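You operate a simulated robot arm through the tools that you are given. There is no shell and no other tool. Be economical: measure what you need, move in short steps, check, and stop when the job is done.

You are at the controls of a simulated robot arm. One attempt, no reset.

Task
Fetch the refill from the cart top and stand it on the board strip there.

It is judged by the outcome, as a careful person would: the job done as asked, and still so three seconds after it is handed in. It fails if anything else is knocked over, pushed out of place, dropped, spilled or broken.

Robot
A 6-joint arm with a two-finger parallel gripper, fixed in place. Base frame: the origin is at the foot of the arm, x ahead of it, y to its left, z up; the work surface is at about z = -0.001. Units: m, degrees, N and s.
With the tool pointing down near the work surface it reaches from about 0.14 to 0.6 m from the base axis. Its first joint turns from -66.0 to 66.0 degrees. Payload 2.1 kg.
The TCP is the grasp point between the finger pads, 0.03 m short of the fingertips. In the tool frame z runs along the fingers and y along their closing line. The gripper opens to 0.094 m. The fingers are 0.028 m wide and 0.01 m thick; the gripper's body (0.05 by 0.096 m) begins 0.055 m behind the TCP.
Orientation is that of the tool frame in the base frame, as a unit quaternion [w, x, y, z]. With the fingers straight down and closing along the base's y, the tool's x points along the base's -x, its y along +y and its z along -z.

Tools
- The arm moves only by the tool servo_tool. Its argument "steps" is one flat list of numbers, 6 for each row, row after row: the shift along the tool's x, y, z in units of 100 mm (1.0 is 100 mm), then the turn, a rotation vector about the tool's x, y, z in units of 180 degrees (1.0 is 180 degrees). In form: [x, y, z, wx, wy, wz, x, y, z, wx, wy, wz, ...]. A call has 1 to 10 rows; each row is the pose to reach, as a shift and turn from the pose commanded when the call began, along the tool's axes at that moment. "gripper" is the opening, from 0 (shut) to 1 (fully open), set as the call begins (left out, the last holds). A call with a number of a shift or a turn outside -1 to 1 is refused whole. Rows are played at 5 a second. More than 0.05 m and 8.6 degrees between two rows, or a gripper value outside its range, and nothing of the call is played. A pose out of reach is approached as far as the arm can. The call stops where the force on the tool passes 40 N (or 10 N more than at its start, if that is more) or the arm is blocked; 0.2 s more then pass. The fingers move at their own pace (about 0.072 m/s each) and stop on an object; they squeeze with about 37 N. The grip force told is the motor's: it shows also when the fingers shut on nothing. Time passes only in rows, and 0.2 s behind the last, so rows that repeat a pose let the fingers close. It gives the time, the measured TCP pose, the force on the tool (base axes), the opening and the grip force at its end, in the units of the frame above (readings bear some noise).
- Cameras (640 x 400 px; columns grow to the right, rows downward): "scene" is fixed at [0.0611, -0.3984, 0.4592]; the picture's right is [0.55, -0.84, 0.00], its down [-0.66, -0.43, -0.61] and it looks along [0.51, 0.34, -0.79] (base axes); focal length 326 px, centre (320, 200). "wrist" rides on the gripper at [0.076, 0.014, -0.102] in the tool frame; the picture's right is [-0.18, 0.98, 0.00], its down [-0.75, -0.14, -0.64] and it looks along [-0.63, -0.12, 0.77] (tool axes); focal length 243 px, centre (320, 200). There is no depth. A picture from a camera that has moved, and an enlarged one, comes with that camera's place and axes in the base frame and with its lens.
- capture(camera): a new picture of that camera. No time passes.
- zoom(camera, box): a new picture of the part [left, top, right, bottom] of that camera's present view, enlarged. No time passes.
- job_done(): hands the job in; it is judged then, once.

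Go step by step. Nothing tells you positions but the pictures and the camera data: compare them with the known pose of the tool, close in by small moves and look again before you grip or let go. The budget is 90 turns and 36 pictures, counting those below and the enlarged ones. Unless the task says otherwise, let go and move clear before handing in, and close with one line.

The tools are called after "Emit:" as name(argument=value, ...) on one line, values as JSON. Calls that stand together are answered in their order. servo_tool: Moves the arm, as the interface text tells. Its arguments: {"type":"object","properties":{"steps":{"type":"array"},"gripper":{"type":"number"}},"required":["steps"]} The other tools are called the same way: capture (camera) takes a picture; zoom (camera, box) takes an enlarged picture of a part of a camera's view; job_done () hands the job in.

At the start:

```text
time: 0.0
position: [0.1768, -0.223, 0.2389]
orientation: [0.0, 0.0, 1.0, 0.0]
wrist_force: [-0.1, 0.5, -0.8]
width: 0.0943
gripper_force: 0.2
```

scene: 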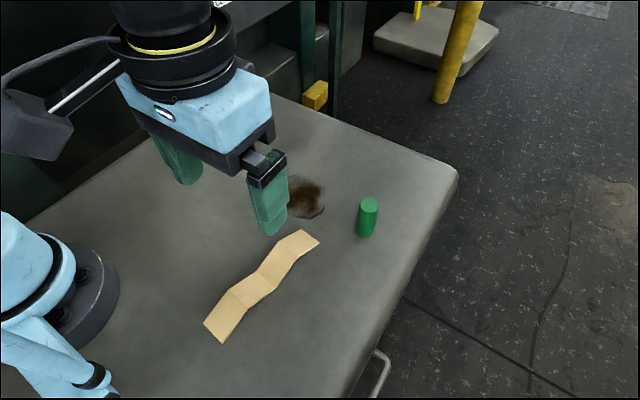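
wrist: 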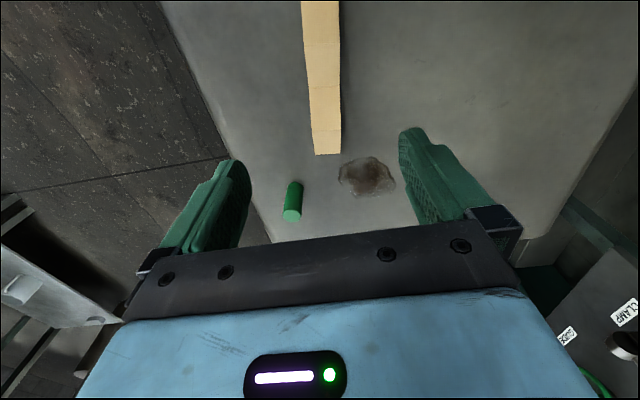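

The green cylinder looks like the refill, standing near (0.34, -0.30), and the tan folded strip lies to its left. I'll zoom in on both before moving.

Emit:
zoom(camera="scene", box=[180, 160, 420, 360])

Emit:
zoom(camera="wrist", box=[240, 0, 440, 240])

```text
2.00 times, centred on (300, 260) of scene
camera zoom: at [0.0611, -0.3984, 0.4592], right [0.55, -0.84, 0.0], down [-0.66, -0.43, -0.61], along [0.51, 0.34, -0.79], focal length 652 px, centre (360, 80)
```

zoom: 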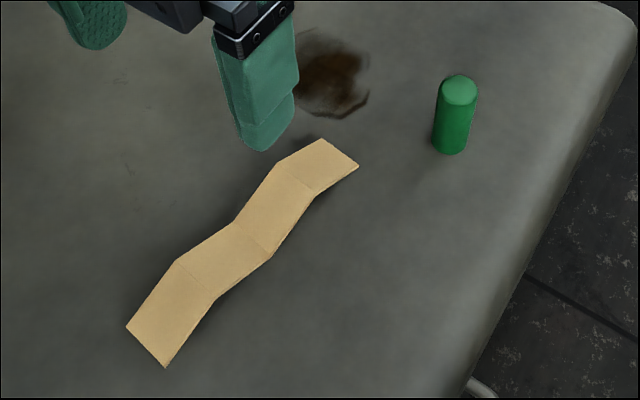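

```text
1.67 times, centred on (340, 120) of wrist
camera zoom: at [0.0996, -0.2091, 0.3418], right [0.18, 0.98, 0.0], down [0.75, -0.14, 0.64], along [0.63, -0.12, -0.77], focal length 404 px, centre (287, 333)
```

zoom: 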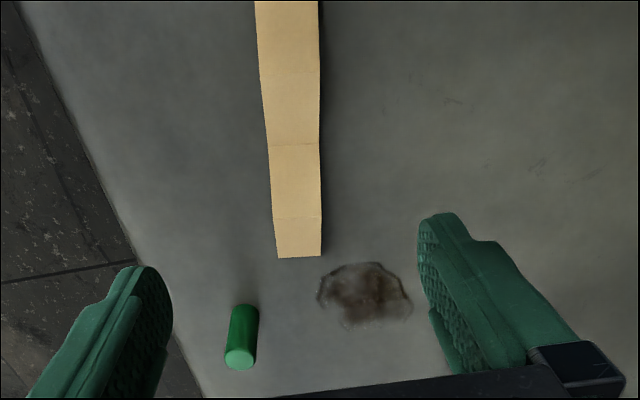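

The strip looks accordion-folded: its edges zigzag in the scene view but run straight from above. I'll look at it from the side before choosing where to stand the refill, so I'm swinging the wrist camera round.

Emit:
servo_tool(steps=[-0.04, 0.15, 0.05, 0, 0, 0.0417, -0.08, 0.3, 0.1, 0, 0, 0.0833, -0.12, 0.45, 0.15, 0, 0, 0.125, -0.16, 0.6, 0.2, 0, 0, 0.1667, -0.2, 0.75, 0.3, 0, 0, 0.2083, -0.23, 0.9, 0.4, 0, 0, 0.25])

```text
time: 1.4
position: [0.1992, -0.132, 0.1994]
orientation: [0.0, 0.383, 0.924, 0.0]
wrist_force: [-0.3, 0.5, 0.6]
width: 0.0941
gripper_force: 0.1
```

Halfway round; continuing the turn and lowering for a flatter side view.

Emit:
servo_tool(steps=[0.05, 0.05, 0.12, 0, 0, 0.0417, 0.1, 0.1, 0.24, 0, 0, 0.0833, 0.15, 0.15, 0.36, 0, 0, 0.125, 0.2, 0.2, 0.48, 0, 0, 0.1667, 0.25, 0.25, 0.6, 0, 0, 0.2083, 0.3, 0.3, 0.7, 0, 0, 0.25])

Emit:
capture(camera="wrist")

```text
time: 2.8
position: [0.1997, -0.092, 0.129]
orientation: [0.001, 0.708, 0.707, 0.0]
wrist_force: [0.0, 0.1, 0.4]
width: 0.0942
gripper_force: 0.1
```

```text
31 pictures are left
camera wrist: at [0.2129, -0.0153, 0.2311], right [0.98, -0.19, 0.0], down [-0.14, -0.75, 0.64], along [-0.12, -0.63, -0.77], focal length 243 px, centre (320, 200)
```

wrist: 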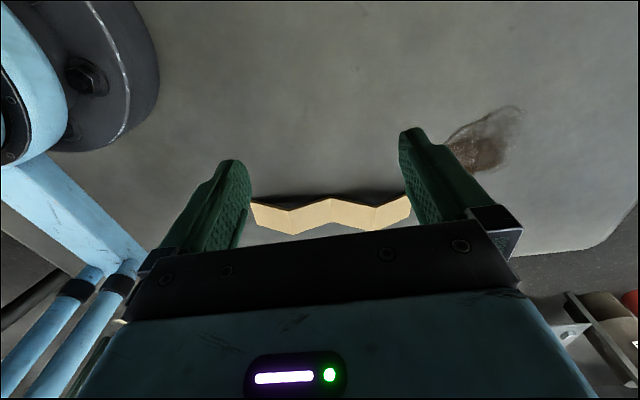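

Confirmed: the strip is an M-shaped fold with two ridges and a valley. I'll zoom in to measure its heights.

Emit:
zoom(camera="wrist", box=[235, 175, 425, 245])

```text
3.37 times, centred on (330, 210) of wrist
camera zoom: at [0.2129, -0.0153, 0.2311], right [0.98, -0.19, 0.0], down [-0.14, -0.75, 0.64], along [-0.12, -0.63, -0.77], focal length 817 px, centre (286, 166)
```

zoom: 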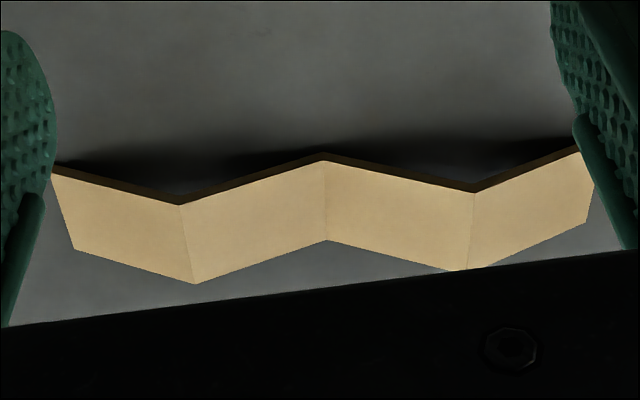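

The ridges stand about 27 mm high, near x=0.24 and x=0.14, with a valley near (0.19, -0.218), about 6 mm high. The panels slope at about 23°, so the only stable spot is the valley, with the refill straddling it. The refill is about 30 mm across and 66 mm tall, centred near (0.346, -0.298), so I'm turning back and heading over it.

Emit:
servo_tool(steps=[-0.13, 0.08, -0.1, 0, 0, -0.0417, -0.26, 0.16, -0.2, 0, 0, -0.0833, -0.39, 0.25, -0.3, 0, 0, -0.125, -0.52, 0.33, -0.4, 0, 0, -0.1667, -0.65, 0.42, -0.45, 0, 0, -0.2083, -0.78, 0.5, -0.5, 0, 0, -0.25])

```text
time: 4.2
position: [0.2496, -0.1683, 0.1798]
orientation: [-0.001, 0.382, 0.924, -0.001]
wrist_force: [0.1, 0.1, 0.3]
width: 0.0941
gripper_force: 0.1
```

Continuing the turn towards the refill.

Emit:
servo_tool(steps=[-0.13, 0.01, 0, 0, 0, -0.0417, -0.26, 0.02, 0, 0, 0, -0.0833, -0.39, 0.03, 0, 0, 0, -0.125, -0.52, 0.04, 0, 0, 0, -0.1667, -0.65, 0.05, 0, 0, 0, -0.2083, -0.79, 0.06, 0, 0, 0, -0.25])

Emit:
servo_tool(steps=[-0.1, -0.25, 0, 0, 0, 0, -0.2, -0.5, 0, 0, 0, 0, -0.34, -0.78, 0.2, 0, 0, 0, -0.34, -0.78, 0.2, 0, 0, 0])

Emit:
capture(camera="wrist")

Emit:
capture(camera="scene")

```text
time: 5.6
position: [0.3103, -0.2211, 0.1794]
orientation: [0.0, 0.0, 1.0, 0.0]
wrist_force: [-0.3, 0.5, -0.3]
width: 0.094
gripper_force: 0.1
```

```text
time: 6.6
position: [0.3423, -0.297, 0.1596]
orientation: [0.0, 0.0, 1.0, 0.0]
wrist_force: [0.0, 0.1, -0.2]
width: 0.0941
gripper_force: 0.0
```

```text
29 pictures are left
camera wrist: at [0.2656, -0.2835, 0.2614], right [0.18, 0.98, 0.0], down [0.75, -0.14, 0.64], along [0.63, -0.12, -0.77], focal length 243 px, centre (320, 200)
```

wrist: 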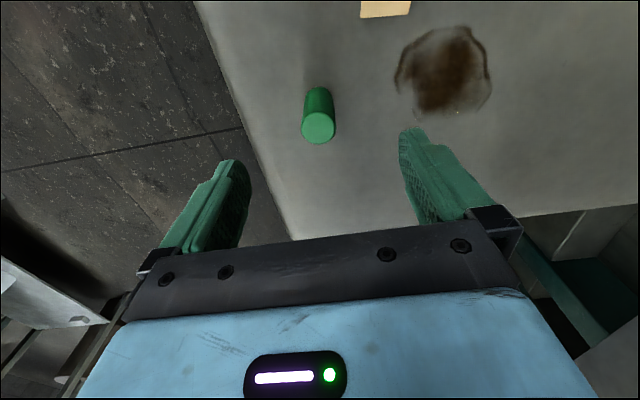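

```text
28 pictures are left
```

scene: 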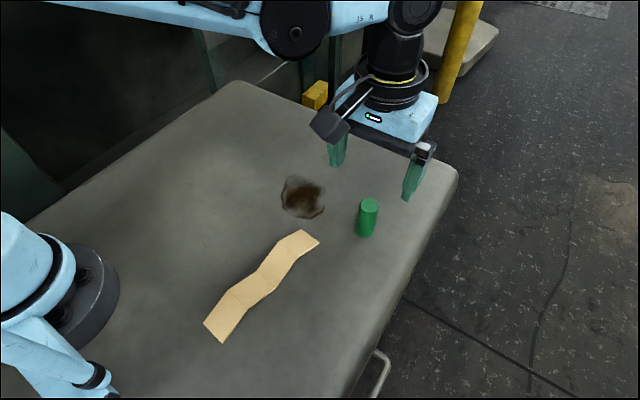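

The refill's top centre measures about (0.349, -0.300), 66 mm up. I'm centring over it and descending part way, then checking again.

Emit:
servo_tool(steps=[-0.067, -0.03, 0, 0, 0, 0, -0.067, -0.03, 0.2, 0, 0, 0, -0.067, -0.03, 0.4, 0, 0, 0, -0.067, -0.03, 0.6, 0, 0, 0, -0.067, -0.03, 0.75, 0, 0, 0])

Emit:
capture(camera="wrist")

Emit:
zoom(camera="scene", box=[300, 130, 460, 250])

```text
time: 7.8
position: [0.3499, -0.3011, 0.0863]
orientation: [-0.001, 0.0, 1.0, 0.001]
wrist_force: [-0.2, 0.0, 0.4]
width: 0.0941
gripper_force: 0.0
```

```text
27 pictures are left
camera wrist: at [0.273, -0.2872, 0.187], right [0.18, 0.98, 0.0], down [0.75, -0.14, 0.64], along [0.63, -0.12, -0.77], focal length 243 px, centre (320, 200)
```

wrist: 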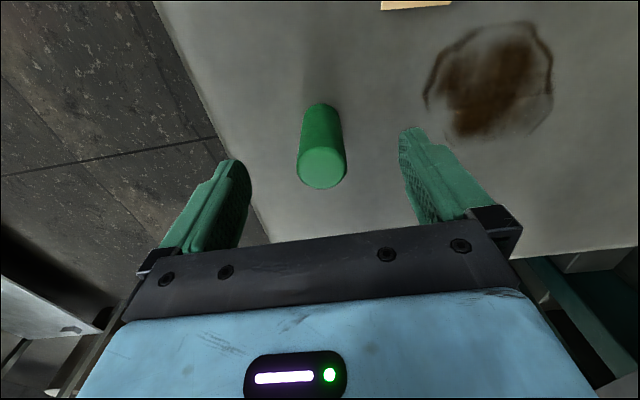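

```text
3.33 times, centred on (380, 190) of scene
camera zoom: at [0.0611, -0.3984, 0.4592], right [0.55, -0.84, 0.0], down [-0.66, -0.43, -0.61], along [0.51, 0.34, -0.79], focal length 1088 px, centre (120, 233)
```

zoom: 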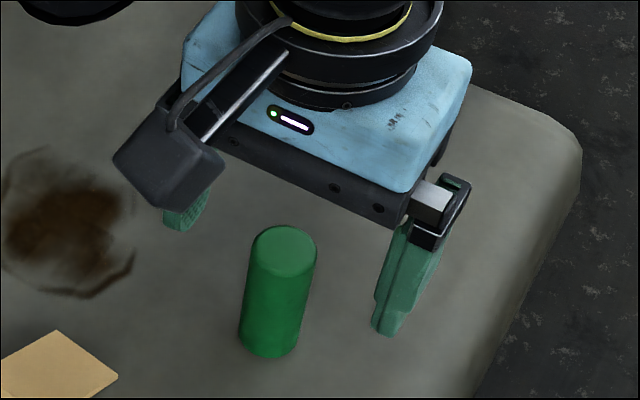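

The refill is centred between the fingers, so I'm descending the rest of the way to z≈0.044.

Emit:
servo_tool(steps=[0.02, 0.01, 0.1, 0, 0, 0, 0.02, 0.01, 0.2, 0, 0, 0, 0.02, 0.01, 0.3, 0, 0, 0, 0.02, 0.01, 0.42, 0, 0, 0, 0.02, 0.01, 0.42, 0, 0, 0])

Emit:
zoom(camera="scene", box=[300, 130, 460, 250])

```text
time: 9.0
position: [0.3486, -0.2992, 0.0429]
orientation: [-0.001, 0.0, 1.0, 0.0]
wrist_force: [0.3, 0.7, -1.2]
width: 0.0941
gripper_force: 0.2
```

```text
3.33 times, centred on (380, 190) of scene
camera zoom: at [0.0611, -0.3984, 0.4592], right [0.55, -0.84, 0.0], down [-0.66, -0.43, -0.61], along [0.51, 0.34, -0.79], focal length 1088 px, centre (120, 233)
```

zoom: 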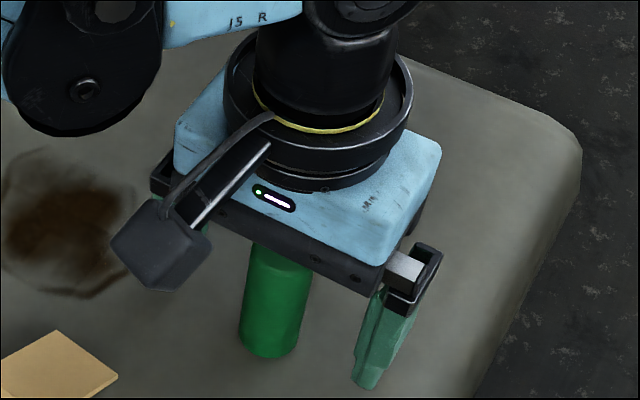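

The refill is between the open fingers, so I'm closing on it.

Emit:
servo_tool(steps=[0.02, 0.01, 0, 0, 0, 0, 0.02, 0.01, 0, 0, 0, 0, 0.02, 0.01, 0, 0, 0, 0, 0.02, 0.01, 0, 0, 0, 0, 0.02, 0.01, 0, 0, 0, 0, 0.02, 0.01, 0, 0, 0, 0], gripper=0)

```text
time: 10.4
position: [0.347, -0.2995, 0.0418]
orientation: [0.0, 0.0, 1.0, 0.0]
wrist_force: [-0.8, 0.9, 0.2]
width: 0.0287
gripper_force: 37.2
```

Gripped: it is 28.7 mm wide. Lifting straight up.

Emit:
servo_tool(steps=[0, 0, -0.1, 0, 0, 0, 0, 0, -0.3, 0, 0, 0, 0, 0, -0.5, 0, 0, 0, 0, 0, -0.75, 0, 0, 0, 0, 0, -0.9, 0, 0, 0, 0, 0, -0.9, 0, 0, 0])

Emit:
capture(camera="wrist")

Emit:
zoom(camera="scene", box=[190, 220, 350, 350])

```text
time: 11.8
position: [0.3476, -0.2987, 0.1343]
orientation: [0.0, 0.0, 1.0, -0.001]
wrist_force: [-0.1, 0.0, 0.0]
width: 0.029
gripper_force: 37.4
```

```text
24 pictures are left
camera wrist: at [0.2702, -0.2847, 0.2359], right [0.18, 0.98, 0.0], down [0.75, -0.14, 0.64], along [0.63, -0.12, -0.77], focal length 243 px, centre (320, 200)
```

wrist: 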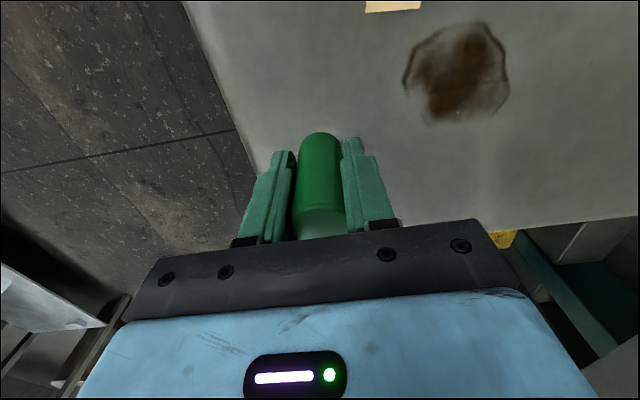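

```text
3.08 times, centred on (270, 285) of scene
camera zoom: at [0.0611, -0.3984, 0.4592], right [0.55, -0.84, 0.0], down [-0.66, -0.43, -0.61], along [0.51, 0.34, -0.79], focal length 1004 px, centre (474, -62)
```

zoom: 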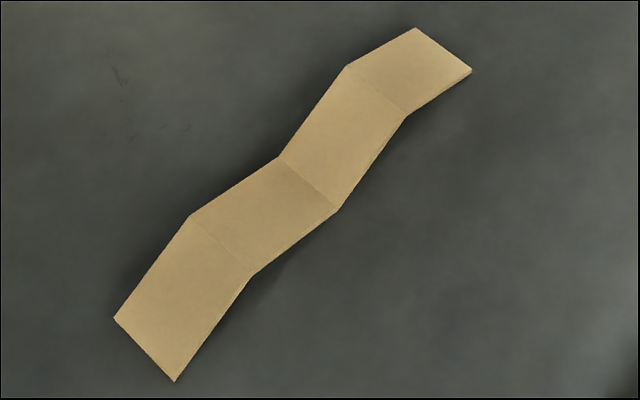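

The refill is held upright. The scene view puts the valley crease between (0.1885, -0.198) and (0.182, -0.238), so its centre is about (0.187, -0.218) and it is turned about 9°. I'm moving over it and matching that turn.

Emit:
servo_tool(steps=[0.2, 0.1, -0.05, 0, 0, 0.01, 0.5, 0.25, -0.05, 0, 0, 0.02, 0.75, 0.4, -0.05, 0, 0, 0.03, 0.8, 0.405, -0.05, 0, 0, 0])

Emit:
servo_tool(steps=[0.2, 0.1, 0, 0, 0, 0.01, 0.5, 0.25, 0, 0, 0, 0.02, 0.75, 0.4, 0, 0, 0, 0.04, 0.8, 0.405, 0.1, 0, 0, 0.05, 0.8, 0.405, 0.3, 0, 0, 0.05, 0.8, 0.405, 0.3, 0, 0, 0.05])

Emit:
capture(camera="wrist")

Emit:
zoom(camera="scene", box=[180, 180, 360, 350])

```text
time: 12.8
position: [0.2667, -0.2583, 0.1392]
orientation: [0.0, 0.0, 1.0, 0.0]
wrist_force: [0.7, -0.1, -0.4]
width: 0.0288
gripper_force: 37.1
```

```text
time: 14.2
position: [0.1871, -0.2162, 0.1076]
orientation: [-0.001, 0.08, 0.997, 0.0]
wrist_force: [-0.5, 0.2, -0.2]
width: 0.0288
gripper_force: 36.9
```

```text
22 pictures are left
camera wrist: at [0.1122, -0.1915, 0.2098], right [0.34, 0.94, 0.0], down [0.72, -0.26, 0.64], along [0.6, -0.22, -0.77], focal length 243 px, centre (320, 200)
```

wrist: 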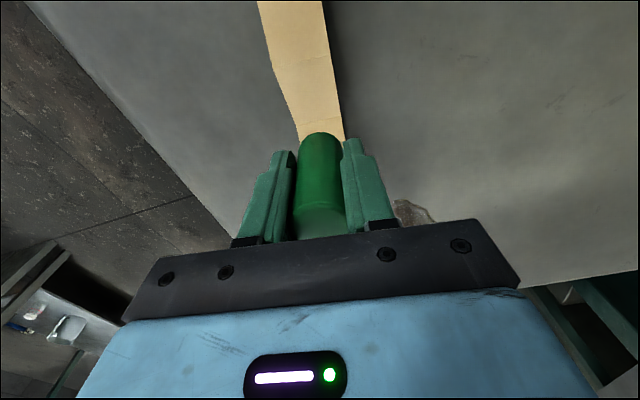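

```text
2.35 times, centred on (270, 265) of scene
camera zoom: at [0.0611, -0.3984, 0.4592], right [0.55, -0.84, 0.0], down [-0.66, -0.43, -0.61], along [0.51, 0.34, -0.79], focal length 768 px, centre (438, 47)
```

zoom: 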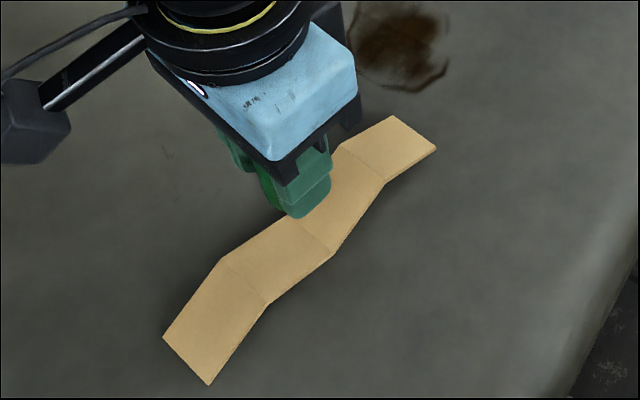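

I'm checking the crease positions up close from the wrist.

Emit:
zoom(camera="wrist", box=[230, 0, 390, 150])

```text
2.67 times, centred on (310, 75) of wrist
camera zoom: at [0.1122, -0.1915, 0.2098], right [0.34, 0.94, 0.0], down [0.72, -0.26, 0.64], along [0.6, -0.22, -0.77], focal length 647 px, centre (347, 533)
```

zoom: 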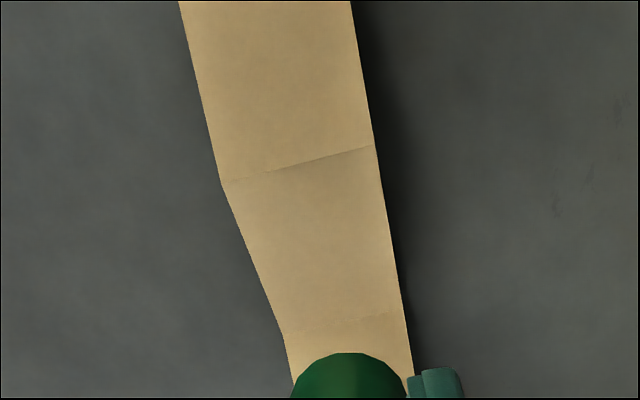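

The wrist view puts the valley centre at about (0.188, -0.220), which agrees with the earlier estimate. I expect contact near TCP z≈0.055, so I'm making a small correction and descending to z≈0.061.

Emit:
servo_tool(steps=[-0.017, -0.018, 0.1, 0, 0, 0, -0.017, -0.018, 0.2, 0, 0, 0, -0.017, -0.018, 0.3, 0, 0, 0, -0.017, -0.018, 0.38, 0, 0, 0, -0.017, -0.018, 0.42, 0, 0, 0, -0.017, -0.018, 0.46, 0, 0, 0, -0.017, -0.018, 0.46, 0, 0, 0])

Emit:
zoom(camera="wrist", box=[200, 0, 440, 200])

Emit:
zoom(camera="scene", box=[200, 200, 340, 320])

```text
time: 15.8
position: [0.1873, -0.2192, 0.062]
orientation: [0.0, 0.078, 0.997, -0.001]
wrist_force: [-0.4, -4.0, 35.5]
width: 0.0284
gripper_force: 37.2
```

```text
2.00 times, centred on (320, 100) of wrist
camera zoom: at [0.1131, -0.1947, 0.1636], right [0.34, 0.94, 0.0], down [0.72, -0.26, 0.64], along [0.6, -0.22, -0.77], focal length 485 px, centre (320, 400)
```

zoom: 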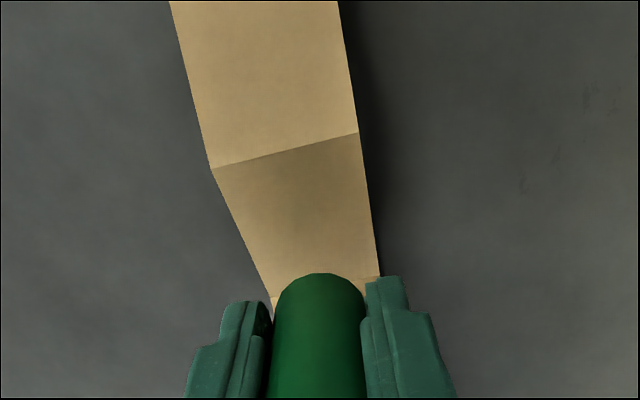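

```text
3.33 times, centred on (270, 260) of scene
camera zoom: at [0.061, -0.3983, 0.4593], right [0.55, -0.84, 0.0], down [-0.66, -0.43, -0.61], along [0.51, 0.34, -0.79], focal length 1088 px, centre (487, 0)
```

zoom: 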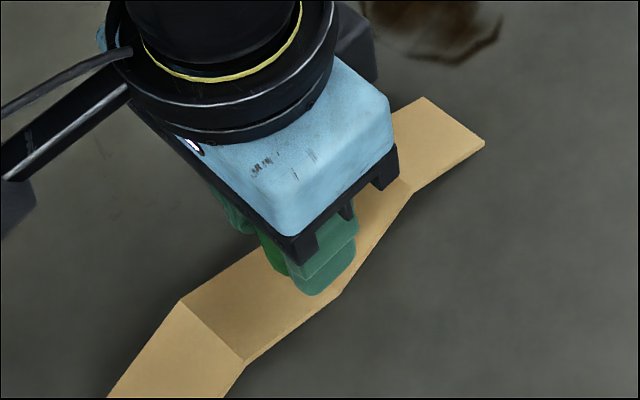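

Contact came a bit sooner than estimated, with 35 N vertical and almost no side force in x, so the refill looks centred. I'll ease up in small steps to find a light touch.

Emit:
servo_tool(steps=[0, 0, -0.01, 0, 0, 0, 0, 0, -0.01, 0, 0, 0])

Emit:
servo_tool(steps=[0, 0, -0.01, 0, 0, 0, 0, 0, -0.01, 0, 0, 0])

```text
time: 16.4
position: [0.1876, -0.2194, 0.0624]
orientation: [0.001, 0.079, 0.997, 0.0]
wrist_force: [-2.4, -1.5, 9.8]
width: 0.0287
gripper_force: 37.2
```

```text
time: 17.0
position: [0.1886, -0.2188, 0.0633]
orientation: [0.0, 0.079, 0.997, 0.0]
wrist_force: [-0.2, -0.4, -0.2]
width: 0.0286
gripper_force: 37.2
```

Contact sits right about 0.6 mm below this height. I'll check the centring by nudging 2 mm each way in x and comparing forces.

Emit:
servo_tool(steps=[-0.01, 0, 0, 0, 0, 0, -0.02, 0, 0, 0, 0, 0, -0.02, 0, 0, 0, 0, 0])

Emit:
servo_tool(steps=[0.02, 0, 0, 0, 0, 0, 0.03, 0, 0, 0, 0, 0, 0.04, 0, 0, 0, 0, 0, 0.04, 0, 0, 0, 0, 0])

```text
time: 17.8
position: [0.1895, -0.2205, 0.0649]
orientation: [0.0, 0.078, 0.997, 0.0]
wrist_force: [-0.8, 0.5, -0.7]
width: 0.0285
gripper_force: 36.3
```

```text
time: 18.8
position: [0.1868, -0.2202, 0.0651]
orientation: [0.0, 0.079, 0.997, -0.001]
wrist_force: [0.6, -0.4, -1.0]
width: 0.0285
gripper_force: 37.0
```

No contact on either side, so there is room all round. I'll lower gently at this −2 mm offset, then compare it with +2 mm.

Emit:
servo_tool(steps=[0, 0, 0.01, 0, 0, 0, 0, 0, 0.015, 0, 0, 0, 0, 0, 0.015, 0, 0, 0])

Emit:
servo_tool(steps=[0, 0, -0.015, 0, 0, 0, -0.02, 0, -0.015, 0, 0, 0, -0.04, 0, -0.015, 0, 0, 0, -0.04, 0, -0.005, 0, 0, 0, -0.04, 0, 0, 0, 0, 0, -0.04, 0, 0, 0, 0, 0])

```text
time: 19.6
position: [0.186, -0.2192, 0.0637]
orientation: [0.0, 0.078, 0.997, 0.0]
wrist_force: [0.2, 0.6, -0.7]
width: 0.0287
gripper_force: 37.0
```

```text
time: 21.0
position: [0.1903, -0.2195, 0.0633]
orientation: [0.001, 0.079, 0.997, 0.0]
wrist_force: [0.4, -0.1, -0.4]
width: 0.0286
gripper_force: 37.0
```

Still free; going 1 mm lower at the +2 mm offset.

Emit:
servo_tool(steps=[0, 0, 0.005, 0, 0, 0, 0, 0, 0.01, 0, 0, 0, 0, 0, 0.01, 0, 0, 0])

```text
time: 21.8
position: [0.1921, -0.2205, 0.0627]
orientation: [0.0, 0.079, 0.997, 0.0]
wrist_force: [0.7, -1.4, 18.1]
width: 0.0286
gripper_force: 37.2
```

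Contact at the +2 mm offset gives 18 N. Now the same height at −2 mm.

Emit:
servo_tool(steps=[0, 0, -0.02, 0, 0, 0, 0.02, 0, -0.02, 0, 0, 0, 0.04, 0, -0.02, 0, 0, 0, 0.04, 0, -0.01, 0, 0, 0, 0.04, 0, 0, 0, 0, 0, 0.04, 0, 0, 0, 0, 0])

```text
time: 23.2
position: [0.1854, -0.2191, 0.0629]
orientation: [-0.001, 0.08, 0.997, 0.0]
wrist_force: [-0.3, 2.9, 35.7]
width: 0.0285
gripper_force: 36.9
```

The −2 mm side pushes harder, 36 N against 18 N, so the true centre is about 0.9 mm towards +x. I'm moving there and descending to a light touch.

Emit:
servo_tool(steps=[0, 0, -0.03, 0, 0, 0, -0.015, 0, -0.03, 0, 0, 0, -0.029, 0, -0.03, 0, 0, 0, -0.029, 0, -0.015, 0, 0, 0, -0.029, 0, 0, 0, 0, 0, -0.029, 0, 0, 0, 0, 0])

Emit:
zoom(camera="wrist", box=[200, 0, 440, 200])

Emit:
zoom(camera="scene", box=[200, 200, 340, 320])

```text
time: 24.6
position: [0.1893, -0.2209, 0.0616]
orientation: [0.001, 0.079, 0.997, 0.0]
wrist_force: [-2.1, -0.9, 36.1]
width: 0.0285
gripper_force: 36.7
```

```text
2.00 times, centred on (320, 100) of wrist
camera zoom: at [0.1152, -0.1946, 0.1634], right [0.34, 0.94, 0.0], down [0.72, -0.26, 0.64], along [0.6, -0.22, -0.77], focal length 485 px, centre (320, 400)
```

zoom: 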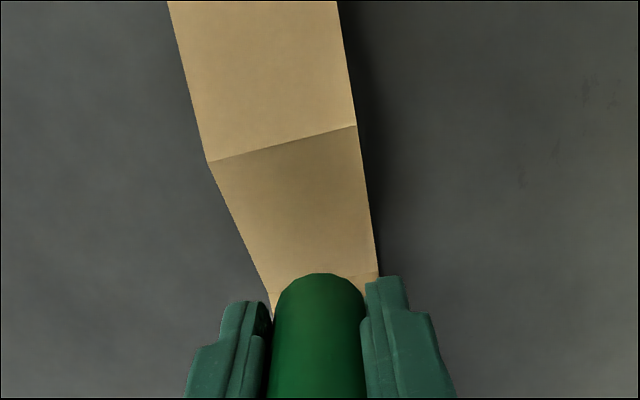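

```text
3.33 times, centred on (270, 260) of scene
camera zoom: at [0.061, -0.3983, 0.4593], right [0.55, -0.84, 0.0], down [-0.66, -0.43, -0.61], along [0.51, 0.34, -0.79], focal length 1088 px, centre (487, 0)
```

zoom: 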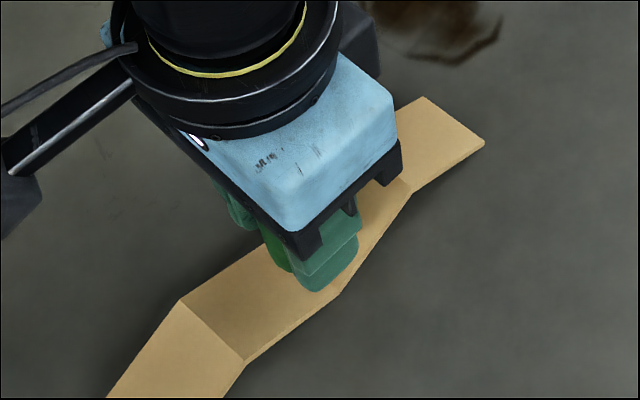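

At about 36 N the heights are 62.9, 62.0, 61.6 and 62.0 mm for offsets of −2, 0, +0.9 and +2 mm, so this is the bottom of the valley. The strip hasn't moved. I'll ease off the pressure before releasing.

Emit:
servo_tool(steps=[0, 0, -0.01, 0, 0, 0, 0, 0, -0.01, 0, 0, 0])

```text
time: 25.2
position: [0.1895, -0.2196, 0.0621]
orientation: [-0.001, 0.079, 0.997, 0.0]
wrist_force: [0.0, -3.0, 5.7]
width: 0.0287
gripper_force: 37.3
```

It's a light 6 N touch now; opening the fingers part way.

Emit:
servo_tool(steps=[0, 0, 0, 0, 0, 0, 0, 0, 0, 0, 0, 0, 0, 0, 0, 0, 0, 0], gripper=0.6)

Emit:
capture(camera="wrist")

```text
time: 26.0
position: [0.1896, -0.2206, 0.0619]
orientation: [-0.001, 0.078, 0.997, -0.001]
wrist_force: [-0.1, -0.1, 0.4]
width: 0.0564
gripper_force: 0.0
```

```text
15 pictures are left
camera wrist: at [0.1151, -0.1942, 0.164], right [0.34, 0.94, 0.0], down [0.72, -0.26, 0.64], along [0.6, -0.22, -0.77], focal length 243 px, centre (320, 200)
```

wrist: 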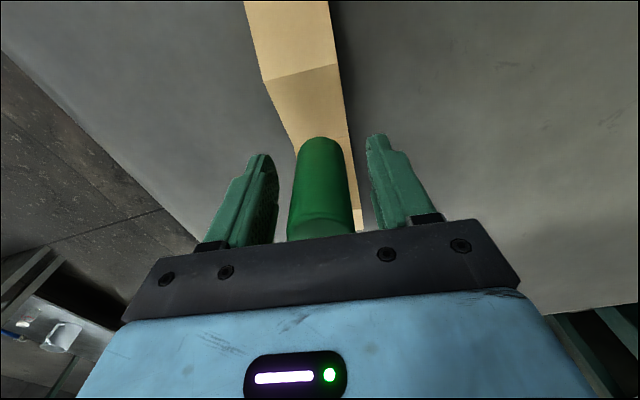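

It stands free between the fingers. I'll lift straight up slowly and look again.

Emit:
servo_tool(steps=[0, 0, -0.05, 0, 0, 0, 0, 0, -0.15, 0, 0, 0, 0, 0, -0.3, 0, 0, 0, 0, 0, -0.5, 0, 0, 0, 0, 0, -0.75, 0, 0, 0, 0, 0, -1, 0, 0, 0])

Emit:
capture(camera="wrist")

Emit:
zoom(camera="scene", box=[180, 180, 360, 350])

```text
time: 27.4
position: [0.1905, -0.2196, 0.1637]
orientation: [0.0, 0.079, 0.997, 0.0]
wrist_force: [-0.3, 1.3, 0.1]
width: 0.0562
gripper_force: 0.0
```

```text
14 pictures are left
camera wrist: at [0.1153, -0.1943, 0.2652], right [0.34, 0.94, 0.0], down [0.72, -0.26, 0.64], along [0.6, -0.22, -0.77], focal length 243 px, centre (320, 200)
```

wrist: 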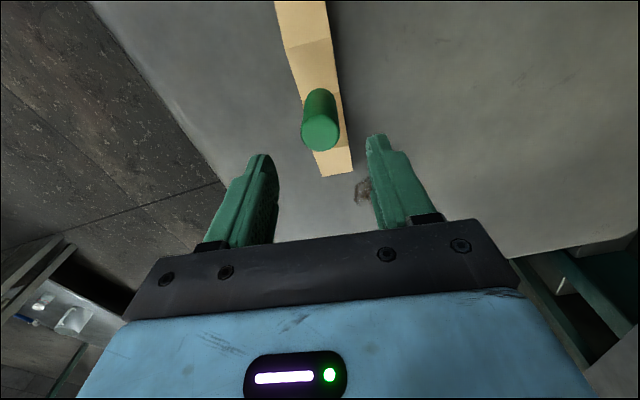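

```text
2.35 times, centred on (270, 265) of scene
camera zoom: at [0.0611, -0.3984, 0.4592], right [0.55, -0.84, 0.0], down [-0.66, -0.43, -0.61], along [0.51, 0.34, -0.79], focal length 768 px, centre (438, 47)
```

zoom: 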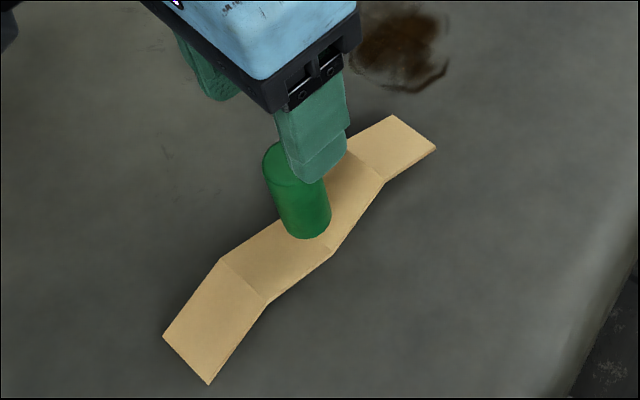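

The refill stands in the valley and looks upright from both cameras. I'll move clear, let some time pass, and check that it stays put.

Emit:
servo_tool(steps=[0, 0.2, -0.2, 0, 0, 0, 0, 0.5, -0.4, 0, 0, 0, 0, 0.9, -0.5, 0, 0, 0, 0, 0.9, -0.5, 0, 0, 0, 0, 0.9, -0.5, 0, 0, 0, 0, 0.9, -0.5, 0, 0, 0, 0, 0.9, -0.5, 0, 0, 0, 0, 0.9, -0.5, 0, 0, 0, 0, 0.9, -0.5, 0, 0, 0])

Emit:
zoom(camera="scene", box=[180, 180, 360, 350])

```text
time: 29.4
position: [0.2029, -0.1321, 0.2132]
orientation: [0.0, 0.078, 0.997, 0.0]
wrist_force: [-0.1, 0.4, -1.1]
width: 0.0565
gripper_force: 0.0
```

```text
2.35 times, centred on (270, 265) of scene
camera zoom: at [0.0611, -0.3984, 0.4592], right [0.55, -0.84, 0.0], down [-0.66, -0.43, -0.61], along [0.51, 0.34, -0.79], focal length 768 px, centre (438, 47)
```

zoom: 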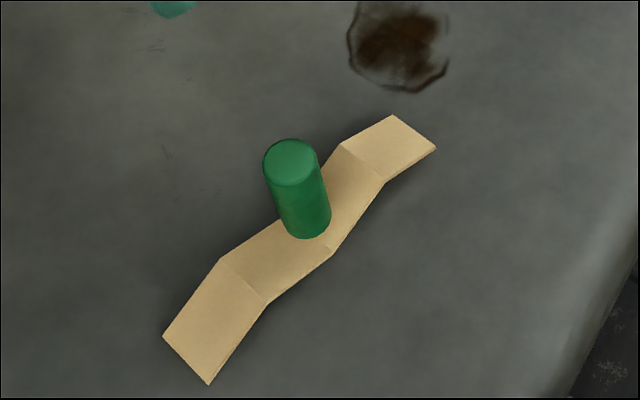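

The refill stands upright and still in the strip's valley, the strip hasn't moved, and the arm is clear. Handing in.

Emit:
job_done()

```text
The job is handed in.
```

The refill is standing upright in the valley of the folded board strip. The strip stayed in place, and the arm has let go and moved clear.
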